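You operate a simulated robot arm through the tools that you are given. There is no shell and no other tool. Be economical: measure what you need, move in short steps, check, and stop when the job is done.

Carry out the task below with a simulated two-armed robot. There is one attempt and no reset: what you move stays moved.

## Task
Take the hose off the red float, let air out till limp, then stow it beside the float mat.
Fine: blue nozzle into the hose stand; valve shut again.

The check looks at the end state, three seconds after you hand in, the way a careful person would. Anything else that was tipped, shoved, dropped, spilled or broken makes it a failure.

## Robot
Two 6-joint arms with two-finger parallel grippers on one trunk, on a base that drives. Base frame: it is fixed to the floor where the robot stands at the start and does not move with it; the origin is under the middle of the robot, x ahead of it, y to its left, z up. Lengths are in m, angles in degrees, forces in N, time in s.
The left shoulder is at the start at [0.06, 0.187, 1.247], the right one opposite. With the tool pointing down near the work surface each hand reaches from about 0.1 to 0.6 m from the robot's upright axis, wherever it stands, measured 20 degrees to its own side. Places, roughly: float valve [0.5, 0.1, 1]; spot beside the float mat [0.5, -0.2, 0.8]. Payload 1.57 kg a hand.
Tool frame (each hand has its own): the origin (TCP) lies between the finger pads and is the grasp point; the fingertips stand 0.03 m ahead of it; z points along the fingers, y is the line along which they close. Largest opening 0.11 m; finger width 0.024, thickness 0.012; the body of the gripper, 0.048 by 0.112 m, starts 0.078 m behind the TCP.
Orientation is that of the tool frame in the base frame, as a unit quaternion [x, y, z, w]. With the fingers straight down and closing along the base's y, the tool's x points along the base's -x, its y along +y and its z along -z.

## Interface
- The arms move only by the tool apply_moves. It takes "left_motion", "right_motion" or both (then of equal length, played together; a hand with none holds still); each is a list of rows, each an object of numbers (a shift or turn left out is 0, a gripper value left out holds the last): "x", "y", "z": the shift along the tool's x, y, z in mm; "rx", "ry", "rz": the turn, a rotation vector about the tool's x, y, z in degrees. In form: [{"x": .., "y": .., "z": .., "rx": .., "ry": .., "rz": ..}, ...]. A call has 1 to 20 rows; each row shifts and turns the commanded pose from where the row before left it, along the tool's axes as they then stand. "left_hand" and "right_hand" are, for a hand that has rows, the finger opening in mm, from 0 to 110, set as the call begins (left out, the last holds). Rows are played at 5 a second. More than 0.05 m and 8.6 degrees between two rows, or a gripper value outside its range, and nothing of the call is played. Where a pose cannot be reached the arm comes as near as it can. A force on the tool above 40 N (or 10 N above the force at the start of the call, whichever is more), or a blocked arm, ends the call early, and 0.2 s more pass. The fingers move at their own pace (about 0.153 m/s each) and stop on an object; they squeeze with about 33 N. The grip force told is the motor's: it shows also when the fingers shut on nothing. Time passes only in rows, and 0.2 s behind the last, so rows that do not move let the fingers close. The reply holds the time, the measured pose of the TCP, the force on the tool along the base axes, the opening and the grip force, in the units named above and with some noise, and new pictures: "views" is both (left out), scene, wrist or none (wrist: the cameras of the hands that moved).
- Cameras (640 x 400 px; columns grow to the right, rows downward): "scene" is now at [0.0116, 0.015, 1.7824]; the picture's right is [0.20, -0.98, 0.00], its down [-0.79, -0.16, -0.59] and it looks along [0.58, 0.12, -0.81] (base axes); focal length 287 px, centre (320, 200). "left" rides on the left gripper at [0.07, -0.016, -0.141] in its tool frame; the picture's right is [0.23, 0.97, 0.00], its down [-0.85, 0.20, -0.48] and it looks along [-0.47, 0.11, 0.88] (tool axes); focal length 222 px, centre (320, 200). "right" rides on the right gripper at [0.07, 0.016, -0.141] in its tool frame; the picture's right is [-0.23, 0.97, 0.00], its down [-0.86, -0.20, -0.48] and it looks along [-0.47, -0.11, 0.88] (tool axes); focal length 222 px, centre (320, 200). There is no depth. A picture from a camera that has moved, and an enlarged one, comes with that camera's place and axes in the base frame and with its lens.
- lift_body(by): slides the trunk up (or, below 0, down) by that many m; the arms and the scene camera ride with it, the base frame stays. It gives what a move gives, with no picture.
- base_move(legs): drives the robot by 1 to 6 legs, each [ahead, left, turn to the left] in m, m and degrees, along the robot's own axes; the way and the turn of a leg run together, so that a leg with both is an arc; at most 1.5 m and 180 degrees a leg. The arms and the cameras ride along, it lands a little off, and it stops where it bumps. It gives what a move gives, and a new picture of the scene camera.
- turn_head(pan, tilt): turns the head with the scene camera to pan (to the left, within 86 degrees either way) and tilt (down, from -29 to 69), counted from straight ahead of the robot. It gives what a move gives, and a new picture of the scene camera.
- inspect(camera, box): a new picture of the part [left, top, right, bottom] of that camera's present view, enlarged. The clock stands still meanwhile.
- close_job(): hands the job in; it is judged then, once.

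Work in short steps. Places have to be worked out from the pictures, the camera data and where the tool is seen: move nearer, look again, correct. Check each grasp and each placing, and mend what went wrong. You have 120 turns and 260 pictures in all, those below and enlarged ones among them. Open the grippers and draw the arms clear of the work before you hand the job in, unless the task says otherwise; then end with one line.

The tools are called after "Emit:" as a command line: name --argument value ..., lists and objects as JSON in quotes. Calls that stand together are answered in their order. apply_moves: Moves the arms, as the interface text tells. Its arguments: {"type":"object","properties":{"left_motion":{"type":"array"},"left_hand":{"type":"number"},"right_motion":{"type":"array"},"right_hand":{"type":"number"},"views":{"type":"string","enum":["both","scene","wrist","none"]}},"required":[]} The other tools are called the same way: lift_body (by) slides the trunk up or down; base_move (legs) drives the base; turn_head (pan, tilt) turns the head that bears the scene camera; inspect (camera, box) takes an enlarged picture of a part of a camera's view; close_job () hands the job in.

At the start:

```text
t: 0.0
left_ee_pos: [0.3985, 0.2474, 1.3437]
left_orientation: [-0.001, 1.0, -0.001, 0.0]
left_force: [-0.1, 0.4, -0.4]
left_opening: 0.1101
left_gripper_force: 0.1
right_ee_pos: [0.4329, -0.1234, 1.2945]
right_orientation: [0.0, 1.0, 0.0, -0.001]
right_force: [0.6, 0.1, -0.1]
right_opening: 0.1101
right_gripper_force: 0.1
trunk travel left (down, up): [-0.875, 0.115]
robot x, y, heading: [-0.0001, 0.0018, -0.2]
head pan, tilt: [11.7, 53.7]
```

scene: 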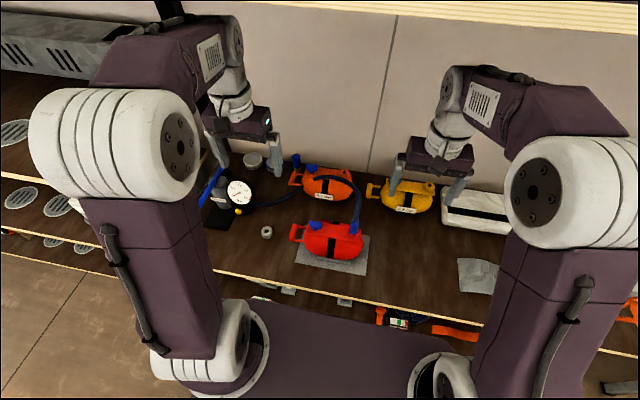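
right: 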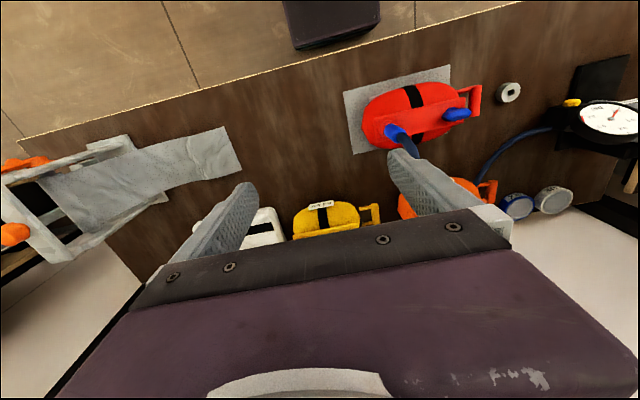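
left: 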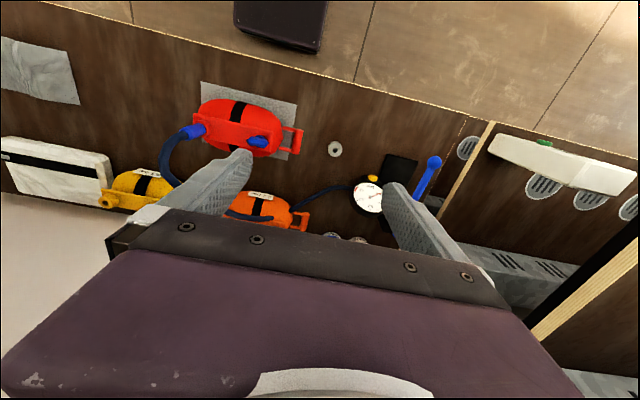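

The pictures show a red float on a grey mat with a hose running from a gauge pump, and other floats behind it. I'll enlarge the key areas before moving.

Emit:
inspect --camera "scene" --box '[180, 130, 400, 290]'

Emit:
inspect --camera "left" --box '[150, 60, 460, 250]'

Emit:
inspect --camera "right" --box '[330, 40, 640, 230]'

Emit:
inspect --camera "scene" --box '[360, 160, 640, 350]'

```text
2.50 times, centred on (290, 210) of scene
camera zoom: at [0.0116, 0.015, 1.7824], right [0.2, -0.98, 0.0], down [-0.79, -0.16, -0.59], along [0.58, 0.12, -0.81], focal length 717 px, centre (395, 175)
```

zoom: 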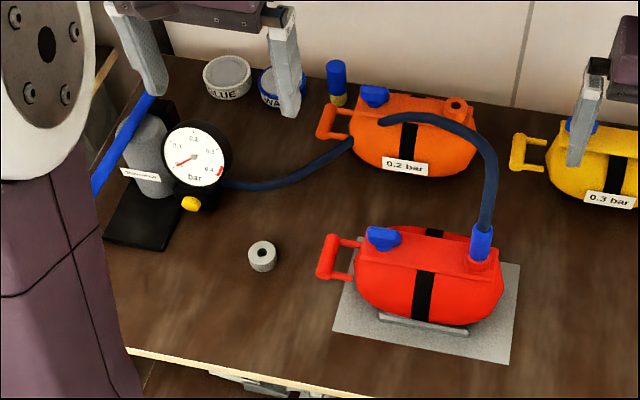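

```text
2.06 times, centred on (305, 155) of left
camera zoom: at [0.3277, 0.2307, 1.484], right [-0.23, 0.97, 0.0], down [0.85, 0.2, 0.48], along [0.47, 0.11, -0.88], focal length 459 px, centre (351, 293)
```

zoom: 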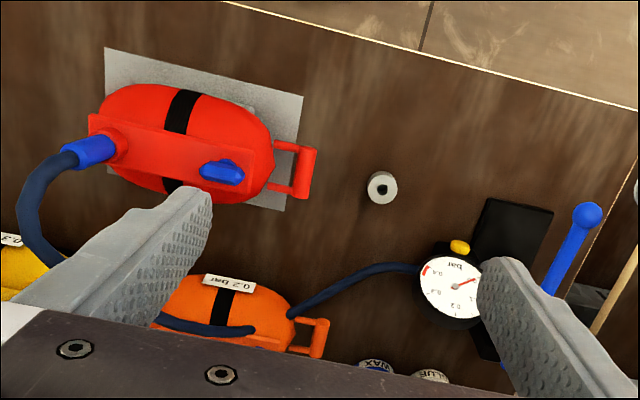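

```text
2.06 times, centred on (485, 135) of right
camera zoom: at [0.362, -0.1081, 1.4366], right [0.23, 0.97, 0.0], down [0.86, -0.2, 0.48], along [0.47, -0.11, -0.88], focal length 459 px, centre (-21, 334)
```

zoom: 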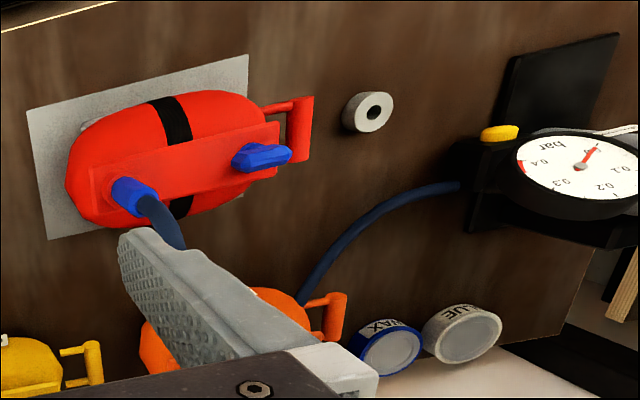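

```text
2.11 times, centred on (500, 255) of scene
camera zoom: at [0.0116, 0.015, 1.7824], right [0.2, -0.98, 0.0], down [-0.79, -0.16, -0.59], along [0.58, 0.12, -0.81], focal length 604 px, centre (-59, 84)
```

zoom: 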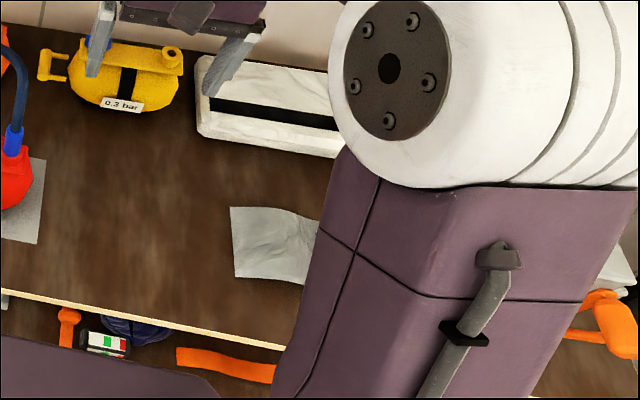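

Emit:
inspect --camera "scene" --box '[280, 150, 390, 280]'

Emit:
inspect --camera "left" --box '[170, 80, 350, 190]'

Emit:
inspect --camera "scene" --box '[190, 150, 300, 250]'

```text
3.08 times, centred on (335, 215) of scene
camera zoom: at [0.0116, 0.015, 1.7824], right [0.2, -0.98, 0.0], down [-0.79, -0.16, -0.59], along [0.58, 0.12, -0.81], focal length 882 px, centre (274, 154)
```

zoom: 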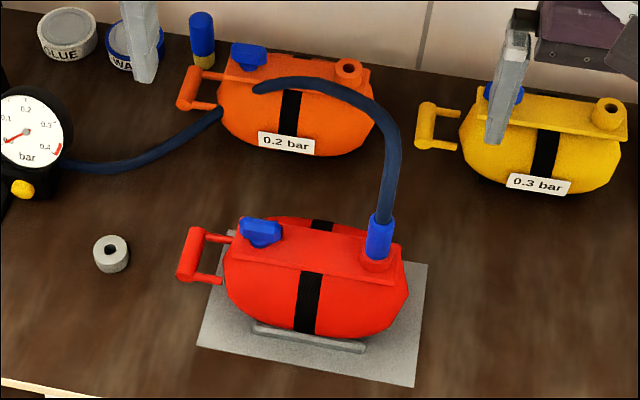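

```text
3.56 times, centred on (260, 135) of left
camera zoom: at [0.3277, 0.2307, 1.484], right [-0.23, 0.97, 0.0], down [0.85, 0.2, 0.48], along [0.47, 0.11, -0.88], focal length 790 px, centre (533, 431)
```

zoom: 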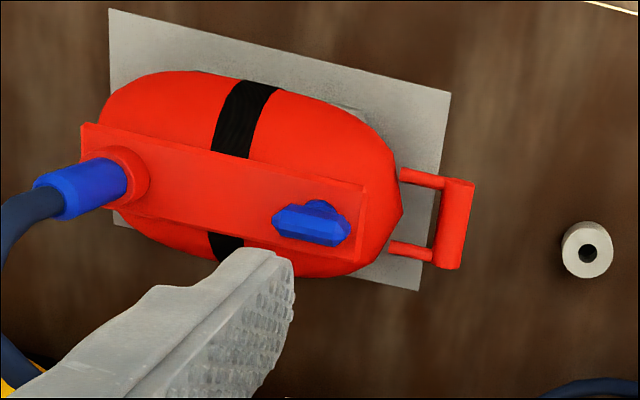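

```text
4.00 times, centred on (245, 200) of scene
camera zoom: at [0.0116, 0.015, 1.7824], right [0.2, -0.98, 0.0], down [-0.79, -0.16, -0.59], along [0.58, 0.12, -0.81], focal length 1147 px, centre (620, 200)
```

zoom: 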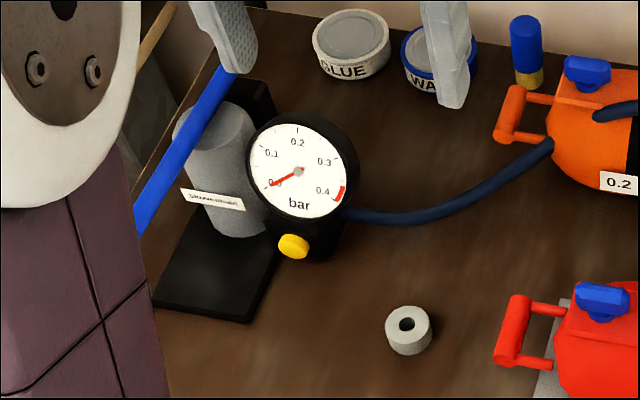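

The nozzle stands about upright at (0.48, 0.00), z 0.97–1.065. The grey ring at (0.49, 0.31) looks like the hose stand, and all the valve levers lie along their plates, which I take to mean shut. I'll move the right hand aside and bring the left to a tilted pre-grasp in front of the nozzle.

Emit:
apply_moves --left_motion '[{"y": -45, "z": 20}, {"y": -45, "z": 30}, {"y": -45, "z": 40}, {"y": -45, "z": 40}, {"y": -45, "z": 40, "ry": -7}, {"y": -18, "ry": -7}, {"ry": -7}, {"ry": -7}, {"ry": -7}, {"ry": -7}, {"ry": -8}]' --right_motion '[{"y": -45}, {"y": -45}, {"y": -45}, {"y": -20}, {}, {}, {}, {}, {}, {}, {}]' --left_hand 70

```text
refused: row 2 steps farther than a row can; nothing moved
```

The second row's combined step was over 50 mm, so I'm splitting it into smaller steps.

Emit:
apply_moves --left_motion '[{"y": -40, "z": 20}, {"y": -40, "z": 20}, {"y": -40, "z": 25}, {"y": -40, "z": 25}, {"y": -40, "z": 25}, {"y": -40, "z": 25}, {"ry": -7, "z": 30}, {"ry": -7}, {"ry": -7}, {"ry": -7}, {"ry": -7}, {"ry": -7}, {"ry": -8}]' --right_motion '[{"y": -45}, {"y": -45}, {"y": -45}, {"y": -20}, {}, {}, {}, {}, {}, {}, {}, {}, {}]' --left_hand 70

```text
t: 2.8
left_ee_pos: [0.3986, 0.0056, 1.1751]
left_orientation: [0.001, 0.906, 0.001, 0.423]
left_force: [-0.2, 0.6, -0.3]
left_opening: 0.07
left_gripper_force: 0.0
right_ee_pos: [0.432, -0.2806, 1.2951]
right_orientation: [0.0, 1.0, 0.0, 0.001]
right_force: [-0.3, -0.7, 0.6]
right_opening: 0.1098
right_gripper_force: 0.1
trunk travel left (down, up): [-0.875, 0.115]
robot x, y, heading: [0.0001, 0.001, 0.0]
head pan, tilt: [11.7, 53.7]
camera scene: at [0.0116, 0.0138, 1.7824], right [0.2, -0.98, 0.0], down [-0.79, -0.16, -0.59], along [0.58, 0.12, -0.81], focal length 287 px, centre (320, 200)
camera right: at [0.3621, -0.2643, 1.4367], right [0.23, 0.97, 0.0], down [0.86, -0.2, 0.48], along [0.47, -0.11, -0.88], focal length 222 px, centre (320, 200)
camera left: at [0.2446, -0.0106, 1.2111], right [-0.15, 0.97, -0.17], down [0.18, 0.2, 0.96], along [0.97, 0.11, -0.21], focal length 222 px, centre (320, 200)
```

scene: 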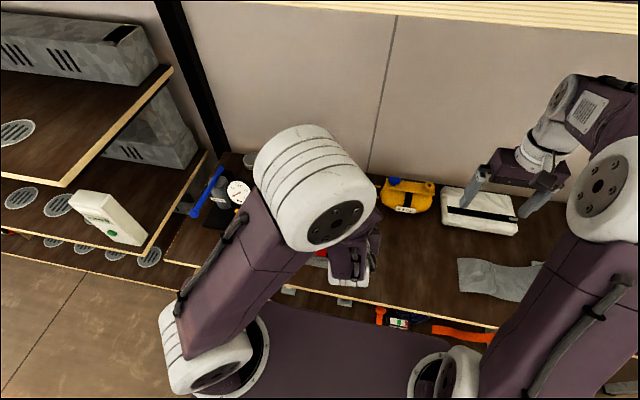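
right: 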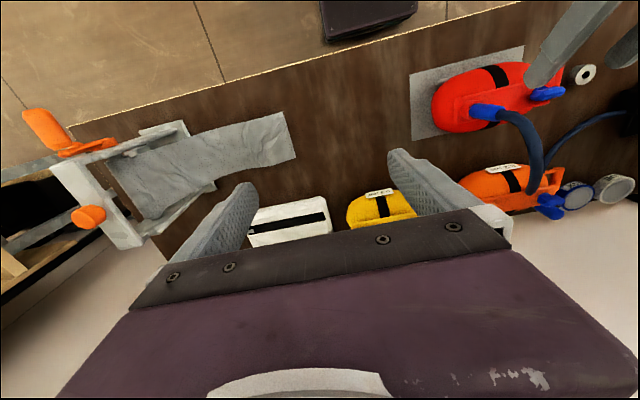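
left: 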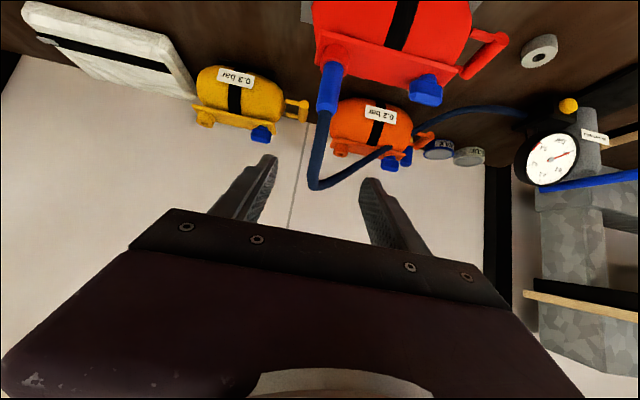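

The left wrist view confirms the nozzle centre at about (0.48, 0.003, 1.02). I'll shift down in the tool frame, then advance along the fingers.

Emit:
apply_moves --left_motion '[{"x": 31}, {"x": 31}, {"z": 40}, {"z": 40}, {"z": 40}]' --views "wrist"

Emit:
inspect --camera "right" --box '[400, 20, 620, 200]'

```text
t: 4.0
left_ee_pos: [0.4703, -0.028, 1.0946]
left_orientation: [0.0, 0.906, 0.002, 0.423]
left_force: [0.9, -0.2, -0.3]
left_opening: 0.0698
left_gripper_force: 0.1
left hand out of reach, approached as far as the arm can: row 1, 2, 3, 4
right_ee_pos: [0.4326, -0.2793, 1.2929]
right_orientation: [0.001, 1.0, 0.0, 0.0]
right_force: [-1.0, 0.4, 0.5]
right_opening: 0.1101
right_gripper_force: 0.0
trunk travel left (down, up): [-0.875, 0.115]
robot x, y, heading: [-0.0034, 0.0013, -0.0]
head pan, tilt: [11.7, 53.7]
camera left: at [0.3177, -0.0449, 1.1309], right [-0.15, 0.97, -0.17], down [0.19, 0.2, 0.96], along [0.97, 0.11, -0.21], focal length 222 px, centre (320, 200)
```

left: 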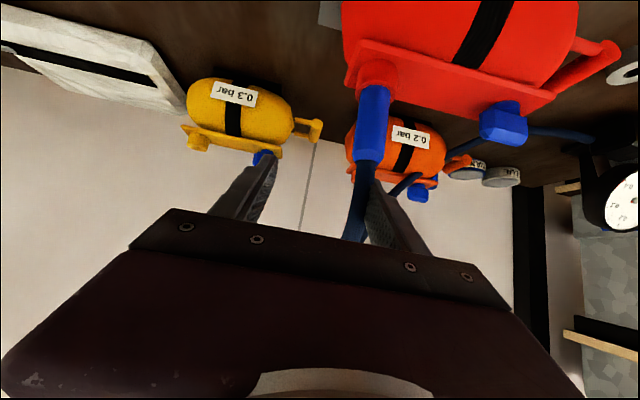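

```text
2.22 times, centred on (510, 110) of right
camera zoom: at [0.3628, -0.2639, 1.4367], right [0.23, 0.97, 0.0], down [0.86, -0.2, 0.48], along [0.47, -0.11, -0.88], focal length 494 px, centre (-102, 400)
```

zoom: 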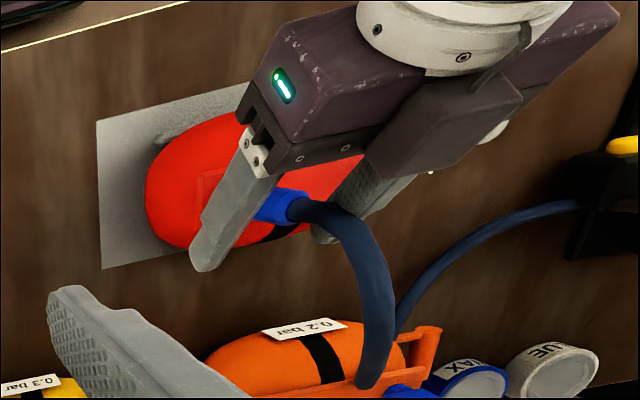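

Rows 1–4 were out of reach because the arm folds too close in, but the last row isn't listed, so it may still be settling. I'll let it settle and check.

Emit:
apply_moves --left_motion '[{}, {}]' --views "wrist"

```text
t: 4.6
left_ee_pos: [0.4711, -0.0289, 1.0942]
left_orientation: [0.0, 0.907, 0.002, 0.421]
left_force: [-0.5, 0.1, -0.9]
left_opening: 0.07
left_gripper_force: 0.1
right_ee_pos: [0.4328, -0.2799, 1.2952]
right_orientation: [0.0, 1.0, 0.0, 0.0]
right_force: [0.7, 0.5, -0.3]
right_opening: 0.1099
right_gripper_force: 0.1
trunk travel left (down, up): [-0.875, 0.115]
robot x, y, heading: [-0.0046, 0.0016, 0.0]
head pan, tilt: [11.7, 53.7]
camera left: at [0.3173, -0.0447, 1.1312], right [-0.15, 0.97, -0.17], down [0.18, 0.2, 0.96], along [0.97, 0.11, -0.21], focal length 222 px, centre (320, 200)
```

left: 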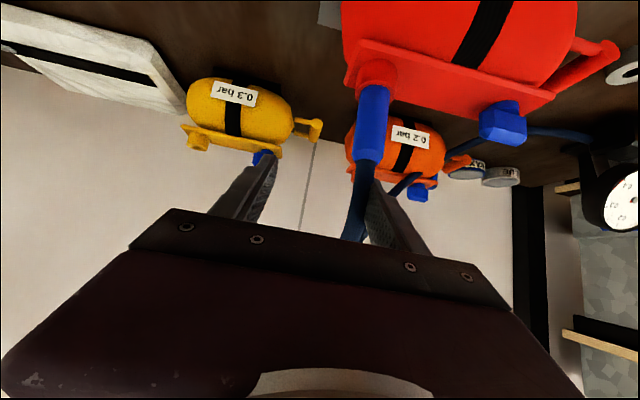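

It stopped short at (0.471, -0.029, 1.094), because this pose is too folded. I'll retreat straight up and then drive the base back so the arm can unfold.

Emit:
apply_moves --left_motion '[{"z": -40}, {"x": -30, "z": -25}, {"x": -30, "z": -25}]' --views "none"

Emit:
base_move --legs '[[-0.13, 0, 0]]'

```text
t: 5.4
left_ee_pos: [0.4408, -0.0268, 1.199]
left_orientation: [0.0, 0.906, -0.001, 0.423]
left_force: [-0.5, 0.1, 0.2]
left_opening: 0.0702
left_gripper_force: 0.1
right_ee_pos: [0.4331, -0.2766, 1.294]
right_orientation: [0.0, 1.0, 0.0, -0.001]
right_force: [0.2, 0.5, -1.2]
right_opening: 0.1098
right_gripper_force: 0.0
trunk travel left (down, up): [-0.875, 0.115]
robot x, y, heading: [-0.0015, 0.0036, -0.1]
head pan, tilt: [11.7, 53.7]
```

```text
t: 6.7
left_ee_pos: [0.3133, -0.0273, 1.1961]
left_orientation: [-0.001, 0.907, 0.0, 0.422]
left_force: [0.5, 0.4, 0.7]
left_opening: 0.07
left_gripper_force: 0.0
right_ee_pos: [0.3071, -0.2785, 1.294]
right_orientation: [0.0, 1.0, 0.0, 0.0]
right_force: [0.3, -0.6, -0.4]
right_opening: 0.1098
right_gripper_force: 0.1
trunk travel left (down, up): [-0.875, 0.115]
robot x, y, heading: [-0.1284, -0.0004, 0.1]
head pan, tilt: [11.7, 53.7]
camera scene: at [-0.1141, 0.015, 1.7823], right [0.2, -0.98, 0.0], down [-0.79, -0.16, -0.59], along [0.58, 0.12, -0.81], focal length 287 px, centre (320, 200)
```

scene: 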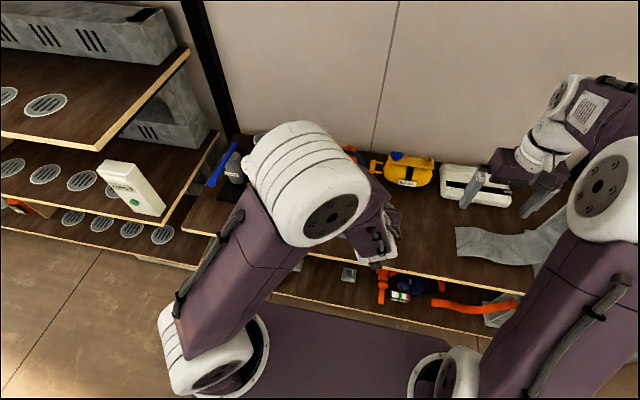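

Now at (0.313, -0.027, 1.196) with the base back 0.13 m. I'm advancing toward the nozzle again with the y corrected, stopping 50 mm short.

Emit:
apply_moves --left_motion '[{"x": 22, "y": 30}, {"z": 40}, {"z": 40}, {"z": 40}, {"z": 40}, {"z": 25}, {}]' --views "wrist"

```text
t: 8.3
left_ee_pos: [0.4381, 0.0022, 1.0615]
left_orientation: [-0.001, 0.906, 0.0, 0.423]
left_force: [-0.3, 0.1, 0.4]
left_opening: 0.0699
left_gripper_force: 0.1
right_ee_pos: [0.3025, -0.2771, 1.2948]
right_orientation: [0.0, 1.0, 0.0, 0.0]
right_force: [-0.2, -0.5, -0.4]
right_opening: 0.11
right_gripper_force: 0.1
trunk travel left (down, up): [-0.875, 0.115]
robot x, y, heading: [-0.129, 0.0001, -0.3]
head pan, tilt: [11.7, 53.7]
camera left: at [0.2842, -0.0142, 1.098], right [-0.15, 0.97, -0.17], down [0.18, 0.2, 0.96], along [0.97, 0.11, -0.21], focal length 222 px, centre (320, 200)
```

left: 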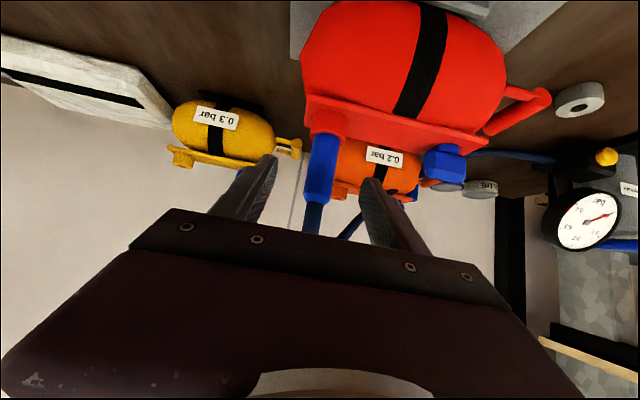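

The nozzle is centred between the fingers at about (0.48, 0.005, 1.025). I'm advancing the last 55 mm, then closing.

Emit:
apply_moves --left_motion '[{"z": 28, "y": 2}, {"z": 27, "x": -2}, {}]' --views "none"

Emit:
apply_moves --left_motion '[{}, {}, {}]' --left_hand 0

Emit:
inspect --camera "right" --box '[400, 20, 620, 200]'

```text
t: 9.1
left_ee_pos: [0.4814, 0.0036, 1.0284]
left_orientation: [0.001, 0.906, 0.0, 0.423]
left_force: [0.8, -0.5, 0.0]
left_opening: 0.0701
left_gripper_force: 0.1
right_ee_pos: [0.3024, -0.2794, 1.295]
right_orientation: [-0.001, 1.0, 0.0, 0.001]
right_force: [-0.5, -0.1, -0.7]
right_opening: 0.1099
right_gripper_force: 0.1
trunk travel left (down, up): [-0.875, 0.115]
robot x, y, heading: [-0.1295, -0.0019, 0.1]
head pan, tilt: [11.7, 53.7]
```

```text
t: 9.9
left_ee_pos: [0.4817, 0.0045, 1.0283]
left_orientation: [-0.001, 0.906, 0.001, 0.423]
left_force: [0.1, 0.8, 0.0]
left_opening: 0.0238
left_gripper_force: 33.0
right_ee_pos: [0.3035, -0.278, 1.2937]
right_orientation: [0.0, 1.0, -0.001, 0.0]
right_force: [0.9, -0.6, 0.2]
right_opening: 0.1101
right_gripper_force: 0.0
trunk travel left (down, up): [-0.875, 0.115]
robot x, y, heading: [-0.1244, 0.0012, -0.1]
head pan, tilt: [11.7, 53.7]
camera scene: at [-0.1179, 0.0149, 1.7824], right [0.2, -0.98, 0.0], down [-0.79, -0.16, -0.59], along [0.58, 0.12, -0.81], focal length 287 px, centre (320, 200)
camera left: at [0.3281, -0.0125, 1.0648], right [-0.15, 0.97, -0.17], down [0.18, 0.2, 0.96], along [0.97, 0.11, -0.21], focal length 222 px, centre (320, 200)
```

scene: 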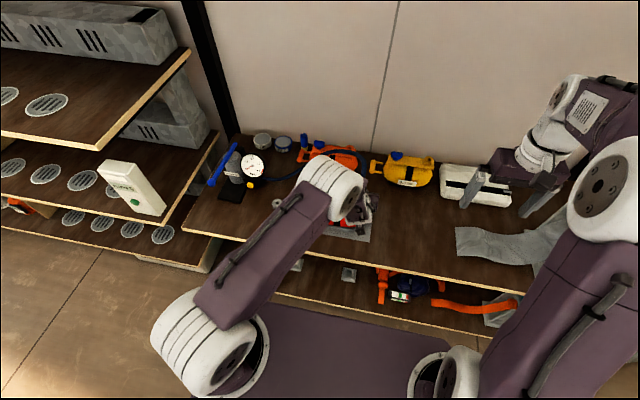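
left: 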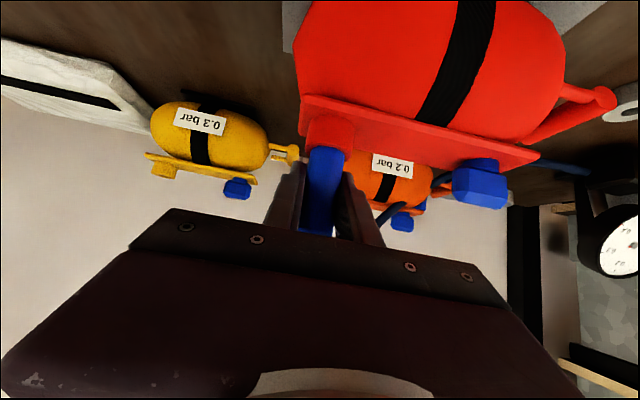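

```text
2.22 times, centred on (510, 110) of right
camera zoom: at [0.2329, -0.2631, 1.4368], right [0.23, 0.97, 0.0], down [0.86, -0.2, 0.48], along [0.47, -0.11, -0.88], focal length 494 px, centre (-102, 400)
```

zoom: 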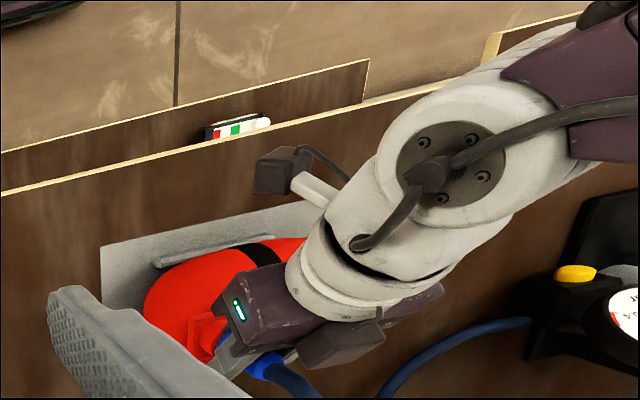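

The nozzle is gripped at a 24 mm opening. I'll pull straight up about 15 mm in small steps and watch the force and the float.

Emit:
apply_moves --left_motion '[{"x": -3.8, "z": -3.2}, {"x": -3.8, "z": -3.2}, {"x": -3.8, "z": -3.2}]' --views "wrist"

```text
t: 10.7
left_ee_pos: [0.4814, 0.0049, 1.0425]
left_orientation: [-0.001, 0.907, 0.001, 0.422]
left_force: [-0.4, 1.0, -2.9]
left_opening: 0.0244
left_gripper_force: 33.1
right_ee_pos: [0.3037, -0.2777, 1.2944]
right_orientation: [-0.001, 1.0, 0.001, 0.0]
right_force: [-0.2, 0.1, -0.3]
right_opening: 0.1099
right_gripper_force: 0.1
trunk travel left (down, up): [-0.875, 0.115]
robot x, y, heading: [-0.1303, 0.001, -0.1]
head pan, tilt: [11.7, 53.7]
camera left: at [0.328, -0.012, 1.0792], right [-0.15, 0.97, -0.17], down [0.18, 0.2, 0.96], along [0.97, 0.11, -0.21], focal length 222 px, centre (320, 200)
```

left: 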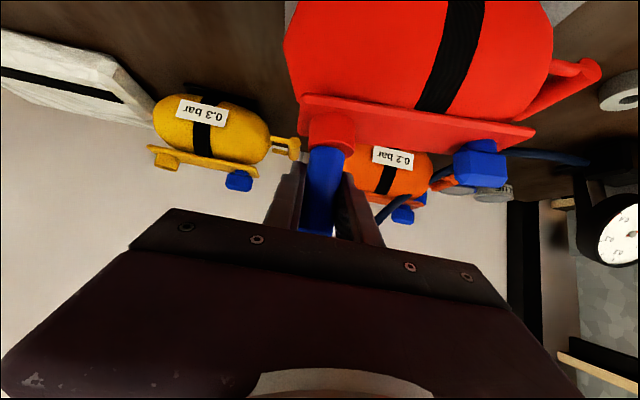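

The socket moved up with the gripper while the lever stayed put, so the float's end is being lifted and the other hand has to hold it. I'll lower it back, release and retreat, then have the left hand hold the plate while the right pulls the nozzle.

Emit:
apply_moves --left_motion '[{"x": 3.8, "z": 3.2}, {"x": 3.8, "z": 3.2}, {"x": 3.4, "z": 2.9}, {}]' --views "none"

Emit:
apply_moves --left_motion '[{}, {}]' --left_hand 70 --views "wrist"

```text
t: 11.7
left_ee_pos: [0.4813, 0.0042, 1.0282]
left_orientation: [-0.001, 0.906, 0.001, 0.423]
left_force: [0.6, -2.8, 1.4]
left_opening: 0.024
left_gripper_force: 32.8
right_ee_pos: [0.3032, -0.2791, 1.2941]
right_orientation: [-0.001, 1.0, 0.0, 0.0]
right_force: [0.3, -0.2, -0.2]
right_opening: 0.1099
right_gripper_force: 0.1
trunk travel left (down, up): [-0.875, 0.115]
robot x, y, heading: [-0.1249, 0.0007, -0.2]
head pan, tilt: [11.7, 53.7]
```

```text
t: 12.3
left_ee_pos: [0.4811, 0.0053, 1.0285]
left_orientation: [0.0, 0.906, 0.0, 0.423]
left_force: [0.0, 0.2, -0.3]
left_opening: 0.0699
left_gripper_force: 0.1
right_ee_pos: [0.3036, -0.2782, 1.2928]
right_orientation: [-0.001, 1.0, -0.001, 0.001]
right_force: [0.7, 0.3, 0.0]
right_opening: 0.1098
right_gripper_force: 0.0
trunk travel left (down, up): [-0.875, 0.115]
robot x, y, heading: [-0.1307, -0.0045, 0.1]
head pan, tilt: [11.7, 53.7]
camera left: at [0.3279, -0.0119, 1.0649], right [-0.15, 0.97, -0.17], down [0.18, 0.2, 0.96], along [0.97, 0.11, -0.21], focal length 222 px, centre (320, 200)
```

left: 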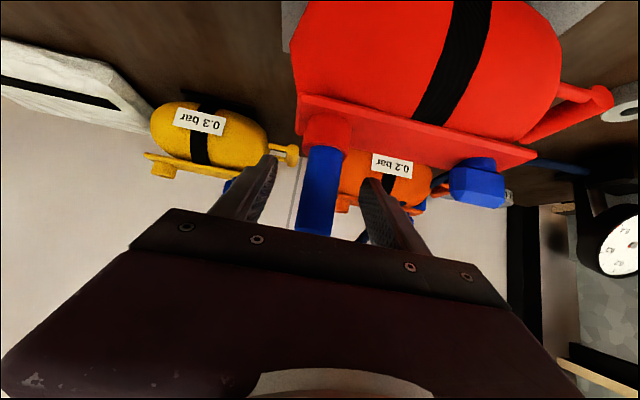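

The float is back in place and the nozzle is free. I'm retreating the left hand and turning it upright, yawed 90° so it can close along x on the float's plate.

Emit:
apply_moves --left_motion '[{"z": -37}, {"z": -37}, {"z": -37}, {"x": -30, "z": -25}, {"x": -30, "z": -25}, {"x": -30, "z": -25}, {"ry": 7.14}, {"ry": 7.14}, {"ry": 7.14}, {"ry": 7.14}, {"ry": 7.14}, {"ry": 7.14}, {"ry": 7.16}]' --views "none"

Emit:
apply_moves --left_motion '[{"y": 25, "rz": 8.2}, {"rz": 8.2}, {"rz": 8.2}, {"rz": 8.2}, {"rz": 8.2}, {"rz": 8.2}, {"rz": 8.2}, {"rz": 8.2}, {"rz": 8.2}, {"rz": 8.2}, {"rz": 8}]'

```text
t: 15.1
left_ee_pos: [0.398, 0.0045, 1.2153]
left_orientation: [0.0, 1.0, 0.0, -0.001]
left_force: [0.3, -0.6, 1.2]
left_opening: 0.0698
left_gripper_force: 0.0
right_ee_pos: [0.3043, -0.2789, 1.2936]
right_orientation: [-0.001, 1.0, 0.0, 0.0]
right_force: [-0.3, -0.7, 0.0]
right_opening: 0.1099
right_gripper_force: 0.0
trunk travel left (down, up): [-0.875, 0.115]
robot x, y, heading: [-0.1284, -0.0005, 0.3]
head pan, tilt: [11.7, 53.7]
```

```text
t: 17.5
left_ee_pos: [0.3971, 0.0306, 1.2161]
left_orientation: [0.708, 0.706, 0.0, -0.001]
left_force: [-0.4, 0.6, -0.1]
left_opening: 0.0702
left_gripper_force: 0.1
right_ee_pos: [0.3027, -0.2783, 1.2936]
right_orientation: [0.0, 1.0, -0.001, 0.0]
right_force: [-0.4, 0.6, -0.6]
right_opening: 0.1101
right_gripper_force: 0.1
trunk travel left (down, up): [-0.875, 0.115]
robot x, y, heading: [-0.1283, 0.0009, 0.1]
head pan, tilt: [11.7, 53.7]
camera scene: at [-0.1178, 0.015, 1.7824], right [0.2, -0.98, 0.0], down [-0.79, -0.16, -0.59], along [0.58, 0.12, -0.81], focal length 287 px, centre (320, 200)
camera left: at [0.3799, 0.0994, 1.3574], right [0.97, 0.23, 0.0], down [0.2, -0.86, 0.48], along [0.11, -0.47, -0.88], focal length 222 px, centre (320, 200)
```

scene: 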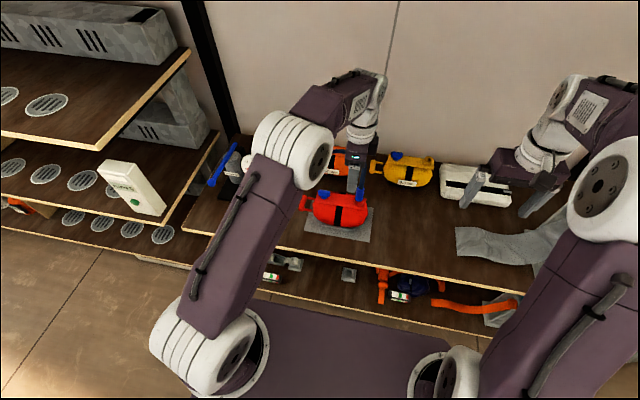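
left: 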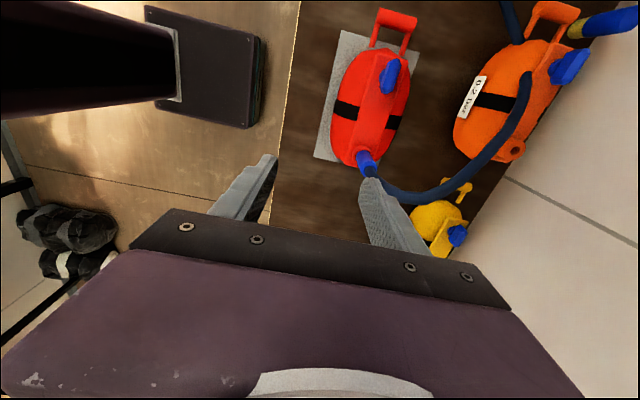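

The left hand is upright and closes along x. I'll enlarge the float to find the plate edges exactly.

Emit:
inspect --camera "left" --box '[300, 0, 460, 190]'

Emit:
inspect --camera "scene" --box '[280, 160, 400, 250]'

```text
2.11 times, centred on (380, 95) of left
camera zoom: at [0.3799, 0.0994, 1.3574], right [0.97, 0.23, 0.0], down [0.2, -0.86, 0.48], along [0.11, -0.47, -0.88], focal length 468 px, centre (194, 421)
```

zoom: 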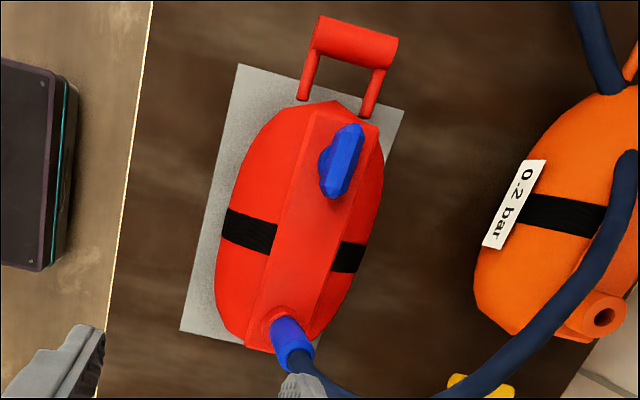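

```text
4.44 times, centred on (340, 205) of scene
camera zoom: at [-0.1178, 0.015, 1.7824], right [0.2, -0.98, 0.0], down [-0.79, -0.16, -0.59], along [0.58, 0.12, -0.81], focal length 1274 px, centre (231, 178)
```

zoom: 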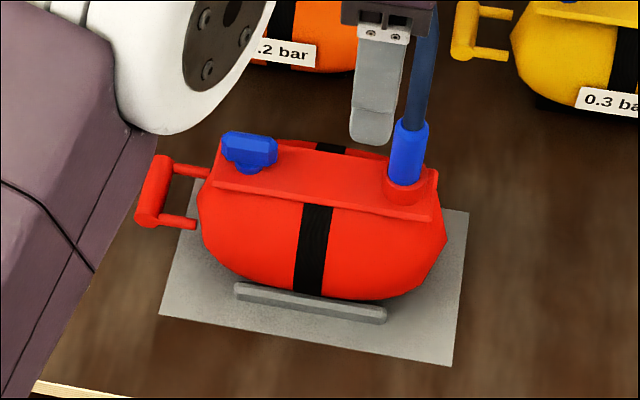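

The plate runs along y at x≈0.477, about 47 mm wide with its top at z≈0.968. I'm moving the left hand above it at y=0.065 and down to z≈1.03 first.

Emit:
apply_moves --left_motion '[{"x": 17, "y": 40}, {"x": 17, "y": 40}, {"z": 40}, {"z": 40}, {"z": 40}, {"z": 40}, {"z": 26}, {}]'

Emit:
inspect --camera "scene" --box '[280, 140, 400, 240]'

```text
t: 19.3
left_ee_pos: [0.4469, 0.064, 1.0272]
left_orientation: [0.707, 0.707, 0.0, 0.0]
left_force: [-0.5, -0.4, 0.1]
left_opening: 0.0702
left_gripper_force: 0.0
left hand out of reach, approached as far as the arm can: row 2
right_ee_pos: [0.3038, -0.278, 1.2947]
right_orientation: [-0.001, 1.0, 0.0, 0.0]
right_force: [-0.5, -0.2, 0.0]
right_opening: 0.11
right_gripper_force: 0.0
trunk travel left (down, up): [-0.875, 0.115]
robot x, y, heading: [-0.1302, -0.0009, 0.3]
head pan, tilt: [11.7, 53.7]
camera scene: at [-0.1176, 0.0152, 1.7824], right [0.2, -0.98, 0.0], down [-0.79, -0.16, -0.59], along [0.58, 0.12, -0.81], focal length 287 px, centre (320, 200)
camera left: at [0.4298, 0.134, 1.1681], right [0.97, 0.23, 0.0], down [0.2, -0.85, 0.48], along [0.11, -0.47, -0.88], focal length 222 px, centre (320, 200)
```

scene: 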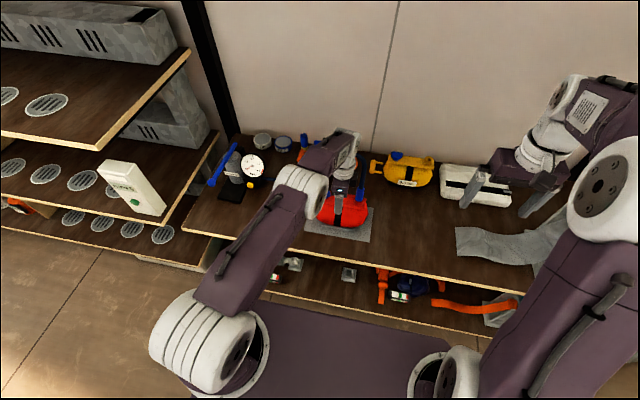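
left: 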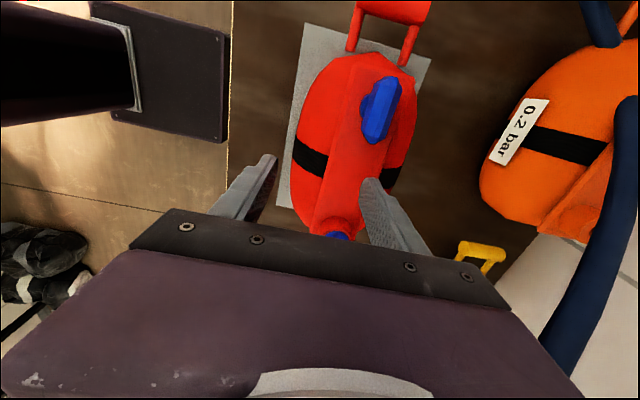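

```text
4.00 times, centred on (340, 190) of scene
camera zoom: at [-0.1176, 0.0152, 1.7824], right [0.2, -0.98, 0.0], down [-0.79, -0.16, -0.59], along [0.58, 0.12, -0.81], focal length 1147 px, centre (240, 240)
```

zoom: 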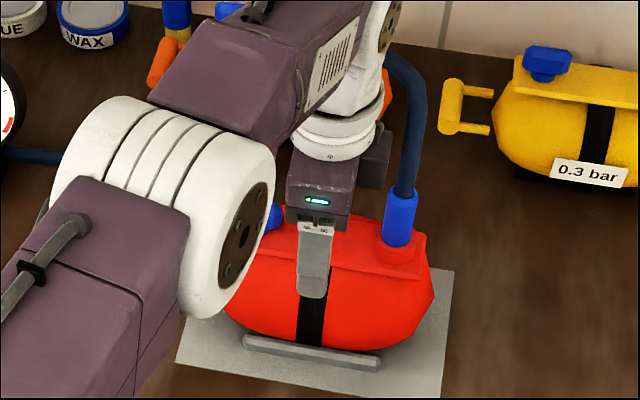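

x fell short at 0.447 because one row was out of reach. I'm shifting +30 mm in x, then going down 40 mm gently with the fingers straddling the plate.

Emit:
apply_moves --left_motion '[{"y": 15}, {"y": 15}, {}]' --left_hand 75 --views "none"

Emit:
apply_moves --left_motion '[{"z": 10}, {"z": 10}, {"z": 10}, {"z": 10}, {}]' --views "wrist"

Emit:
inspect --camera "scene" --box '[280, 140, 400, 240]'

```text
t: 20.1
left_ee_pos: [0.4523, 0.0695, 1.0302]
left_orientation: [0.706, 0.708, 0.001, 0.0]
left_force: [0.3, -0.2, 0.3]
left_opening: 0.0751
left_gripper_force: 0.1
left hand out of reach, approached as far as the arm can: row 1, 2
right_ee_pos: [0.3036, -0.2783, 1.2956]
right_orientation: [-0.001, 1.0, -0.001, 0.0]
right_force: [0.3, 0.4, -0.6]
right_opening: 0.11
right_gripper_force: 0.0
trunk travel left (down, up): [-0.875, 0.115]
robot x, y, heading: [-0.1319, -0.0012, -0.0]
head pan, tilt: [11.7, 53.7]
```

```text
t: 21.0
left_ee_pos: [0.4514, 0.0707, 1.008]
left_orientation: [0.706, 0.708, 0.008, 0.01]
left_force: [-5.0, 1.7, 25.6]
left_opening: 0.0715
left_gripper_force: 0.1
left hand out of reach, approached as far as the arm can: row 2
right_ee_pos: [0.2993, -0.2777, 1.2964]
right_orientation: [-0.001, 1.0, -0.001, 0.001]
right_force: [0.2, 0.3, -0.6]
right_opening: 0.1099
right_gripper_force: 0.0
trunk travel left (down, up): [-0.875, 0.115]
robot x, y, heading: [-0.1298, 0.0003, 0.1]
head pan, tilt: [11.7, 53.7]
stopped in row 4 (left hand): the force on the tool passed its limit (the readings are from after the stop); the commanded pose is now the measured one
camera left: at [0.4317, 0.1391, 1.1478], right [0.97, 0.23, 0.02], down [0.19, -0.85, 0.49], along [0.13, -0.47, -0.87], focal length 222 px, centre (320, 200)
```

left: 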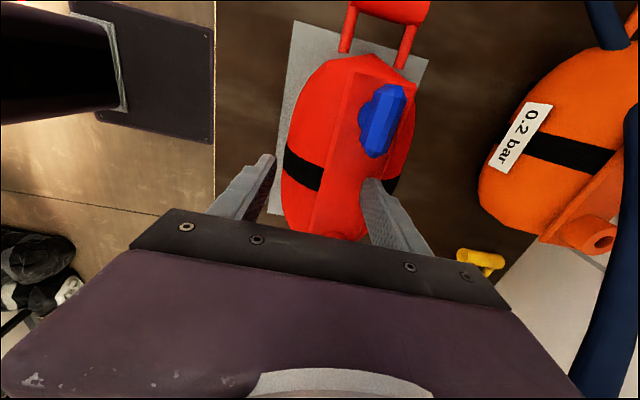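

```text
4.00 times, centred on (340, 190) of scene
camera zoom: at [-0.1226, 0.015, 1.7825], right [0.2, -0.98, 0.0], down [-0.79, -0.17, -0.59], along [0.58, 0.12, -0.8], focal length 1147 px, centre (240, 240)
```

zoom: 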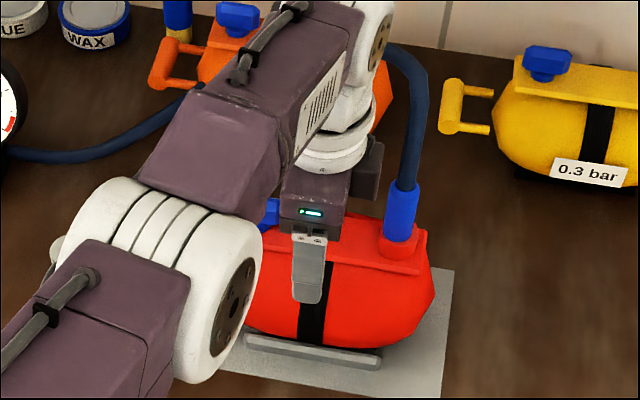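

The x shift wasn't reached, so a finger touched the plate. I'll raise the hand, drive the base 0.06 m ahead and look again.

Emit:
apply_moves --left_motion '[{"z": -20}, {"z": -30}]' --views "none"

Emit:
base_move --legs '[[0.07, 0, 0]]'

Emit:
inspect --camera "left" --box '[220, 0, 480, 250]'

```text
t: 21.6
left_ee_pos: [0.4564, 0.0683, 1.0534]
left_orientation: [0.706, 0.708, 0.005, 0.006]
left_force: [0.2, 0.5, 0.2]
left_opening: 0.0748
left_gripper_force: 0.1
left hand out of reach, approached as far as the arm can: row 2
right_ee_pos: [0.3028, -0.2789, 1.2952]
right_orientation: [-0.001, 1.0, 0.0, 0.0]
right_force: [0.1, -0.2, 0.1]
right_opening: 0.1099
right_gripper_force: 0.0
trunk travel left (down, up): [-0.875, 0.115]
robot x, y, heading: [-0.1299, -0.0063, 0.1]
head pan, tilt: [11.7, 53.7]
```

```text
t: 22.6
left_ee_pos: [0.5199, 0.0691, 1.0575]
left_orientation: [0.707, 0.708, 0.008, 0.007]
left_force: [-1.7, -0.7, -0.5]
left_opening: 0.0748
left_gripper_force: 0.0
right_ee_pos: [0.3648, -0.2779, 1.2981]
right_orientation: [-0.001, 1.0, -0.001, 0.003]
right_force: [-1.3, 0.7, 0.0]
right_opening: 0.1099
right_gripper_force: 0.0
trunk travel left (down, up): [-0.875, 0.115]
robot x, y, heading: [-0.0593, 0.002, 0.1]
head pan, tilt: [11.7, 53.7]
camera scene: at [-0.0594, 0.0151, 1.7825], right [0.2, -0.98, 0.0], down [-0.79, -0.17, -0.6], along [0.58, 0.12, -0.8], focal length 287 px, centre (320, 200)
```

scene: 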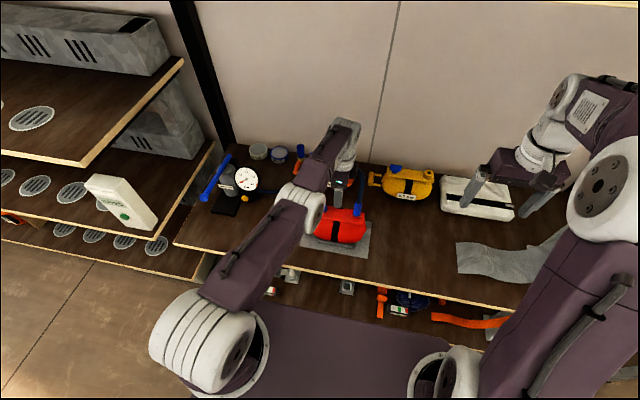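

```text
1.60 times, centred on (350, 125) of left
camera zoom: at [0.5, 0.1382, 1.1974], right [0.97, 0.23, 0.02], down [0.19, -0.85, 0.48], along [0.13, -0.47, -0.88], focal length 355 px, centre (272, 320)
```

zoom: 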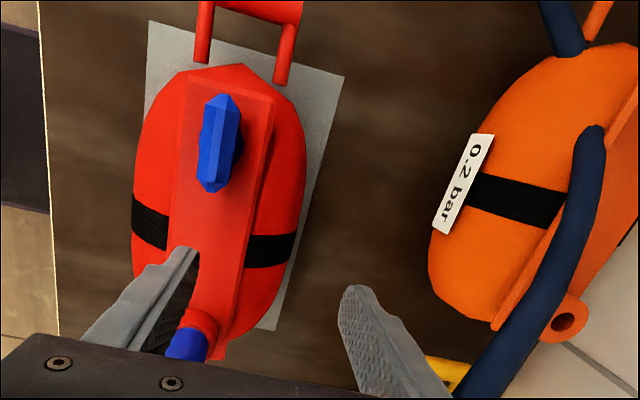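

The plate centre reads x≈0.480 here. I'm shifting -40 mm in x and descending gently with the 75 mm opening.

Emit:
apply_moves --left_motion '[{"y": -20}, {"y": -20}, {"z": 15}, {"z": 10}, {"z": 10}, {"z": 10}, {"z": 10}, {"z": 8}, {}]' --views "wrist"

Emit:
inspect --camera "scene" --box '[280, 160, 400, 260]'

```text
t: 24.1
left_ee_pos: [0.5219, 0.0641, 1.0107]
left_orientation: [0.707, 0.708, 0.008, 0.011]
left_force: [-4.5, 0.1, 17.8]
left_opening: 0.0781
left_gripper_force: 1.7
left hand out of reach, approached as far as the arm can: row 1, 2, 6
right_ee_pos: [0.3711, -0.2783, 1.2957]
right_orientation: [-0.001, 1.0, 0.0, 0.001]
right_force: [0.8, 0.3, 0.1]
right_opening: 0.11
right_gripper_force: 0.1
trunk travel left (down, up): [-0.875, 0.115]
robot x, y, heading: [-0.0569, 0.001, 0.1]
head pan, tilt: [11.7, 53.7]
stopped in row 7 (left hand): the force on the tool passed its limit (the readings are from after the stop); the commanded pose is now the measured one
camera left: at [0.5015, 0.1345, 1.1499], right [0.97, 0.23, 0.02], down [0.19, -0.85, 0.49], along [0.13, -0.47, -0.87], focal length 222 px, centre (320, 200)
```

left: 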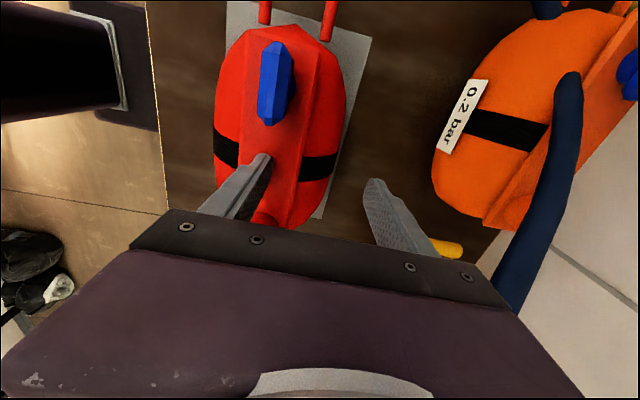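

```text
4.00 times, centred on (340, 210) of scene
camera zoom: at [-0.0523, 0.0151, 1.7825], right [0.2, -0.98, 0.0], down [-0.79, -0.17, -0.59], along [0.58, 0.12, -0.81], focal length 1147 px, centre (240, 160)
```

zoom: 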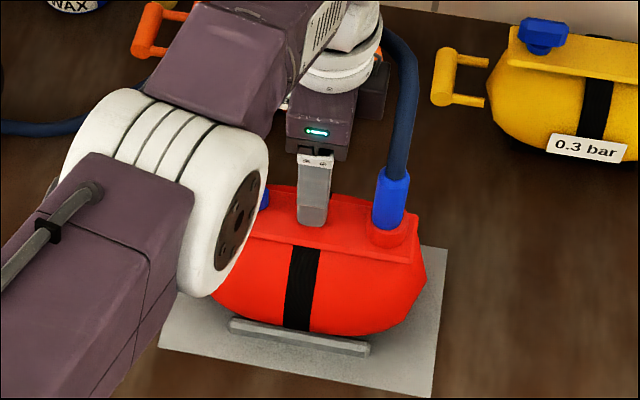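

Moves in both x directions are refused here, so the arm seems stuck against a joint limit near full stretch. I'll raise clear and check whether -x works from higher up.

Emit:
apply_moves --left_motion '[{"z": -40}, {"z": -40}, {"z": -40}, {}]' --views "none"

Emit:
apply_moves --left_motion '[{"y": -20}, {"y": -20}, {}]' --views "scene"

```text
t: 25.1
left_ee_pos: [0.5291, 0.0617, 1.1272]
left_orientation: [0.706, 0.708, 0.005, 0.008]
left_force: [0.0, -0.1, 0.4]
left_opening: 0.075
left_gripper_force: 0.0
left hand out of reach, approached as far as the arm can: row 1, 2
right_ee_pos: [0.374, -0.2788, 1.2943]
right_orientation: [0.0, 1.0, 0.0, 0.0]
right_force: [0.3, -0.1, 0.0]
right_opening: 0.11
right_gripper_force: 0.0
trunk travel left (down, up): [-0.875, 0.115]
robot x, y, heading: [-0.0593, 0.0004, 0.2]
head pan, tilt: [11.7, 53.7]
```

```text
t: 25.9
left_ee_pos: [0.5251, 0.0533, 1.1281]
left_orientation: [0.707, 0.708, 0.006, 0.008]
left_force: [0.5, 0.2, 0.2]
left_opening: 0.075
left_gripper_force: 0.0
left hand out of reach, approached as far as the arm can: row 1, 2
right_ee_pos: [0.3726, -0.2783, 1.2953]
right_orientation: [-0.001, 1.0, 0.0, -0.001]
right_force: [0.2, -0.6, 0.4]
right_opening: 0.1101
right_gripper_force: 0.1
trunk travel left (down, up): [-0.875, 0.115]
robot x, y, heading: [-0.0602, 0.0006, 0.2]
head pan, tilt: [11.7, 53.7]
camera scene: at [-0.0483, 0.0151, 1.7824], right [0.2, -0.98, 0.0], down [-0.79, -0.17, -0.59], along [0.58, 0.12, -0.81], focal length 287 px, centre (320, 200)
```

scene: 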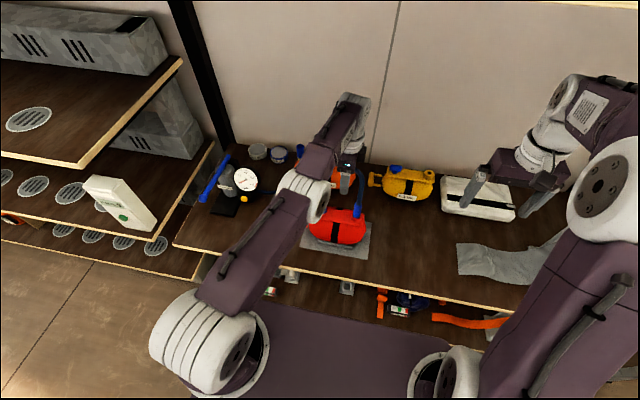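

Asking for -x slid it toward -y instead, which suggests a wrist yaw limit. I'll turn the yaw back 20° and test the x move again.

Emit:
apply_moves --left_motion '[{"rz": -7}, {"rz": -7}, {"rz": -6}, {}]' --views "none"

Emit:
apply_moves --left_motion '[{"y": -20, "x": 7}, {"y": -20, "x": 7}, {}]' --views "none"

```text
t: 26.9
left_ee_pos: [0.5273, 0.0531, 1.1275]
left_orientation: [0.572, 0.82, 0.006, 0.01]
left_force: [0.1, -0.6, 0.2]
left_opening: 0.075
left_gripper_force: 0.1
right_ee_pos: [0.3738, -0.2771, 1.2952]
right_orientation: [0.0, 1.0, -0.001, 0.0]
right_force: [0.3, 0.7, 0.2]
right_opening: 0.11
right_gripper_force: 0.1
trunk travel left (down, up): [-0.875, 0.115]
robot x, y, heading: [-0.0613, 0.0003, 0.1]
head pan, tilt: [11.7, 53.7]
```

```text
t: 27.8
left_ee_pos: [0.5231, 0.0427, 1.1283]
left_orientation: [0.573, 0.82, 0.005, 0.009]
left_force: [0.3, -0.1, 0.5]
left_opening: 0.0749
left_gripper_force: 0.0
left hand out of reach, approached as far as the arm can: row 1, 2
right_ee_pos: [0.3728, -0.2781, 1.2941]
right_orientation: [-0.001, 1.0, 0.0, 0.001]
right_force: [-0.4, -0.5, -0.4]
right_opening: 0.11
right_gripper_force: 0.0
trunk travel left (down, up): [-0.875, 0.115]
robot x, y, heading: [-0.0606, 0.0019, 0.0]
head pan, tilt: [11.7, 53.7]
```

It slides along a constant-radius arc about the shoulder (about 0.54 m), so the arm is stretched straight. I'll try to break out by moving up and inward in one combined step.

Emit:
apply_moves --left_motion '[{"z": -35, "y": -30}, {"z": -35, "y": -30}, {"z": -35, "y": -30}, {"z": -35, "y": -30}, {}]' --views "scene"

```text
t: 28.9
left_ee_pos: [0.4805, -0.0086, 1.2646]
left_orientation: [0.574, 0.819, 0.005, 0.01]
left_force: [-0.3, 0.5, -0.5]
left_opening: 0.0753
left_gripper_force: 0.1
left hand out of reach, approached as far as the arm can: row 1, 2, 3, 4
right_ee_pos: [0.3733, -0.2788, 1.2932]
right_orientation: [-0.001, 1.0, 0.0, 0.0]
right_force: [-1.0, 0.4, -0.4]
right_opening: 0.1098
right_gripper_force: 0.1
trunk travel left (down, up): [-0.875, 0.115]
robot x, y, heading: [-0.0604, 0.001, 0.1]
head pan, tilt: [11.7, 53.7]
camera scene: at [-0.0478, 0.0152, 1.7824], right [0.2, -0.98, 0.0], down [-0.79, -0.17, -0.59], along [0.58, 0.12, -0.81], focal length 287 px, centre (320, 200)
```

scene: 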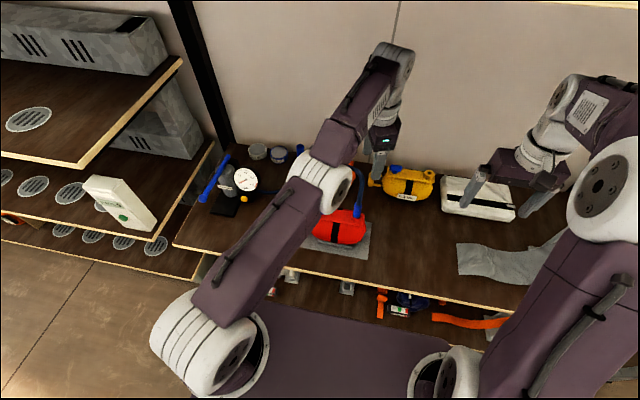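

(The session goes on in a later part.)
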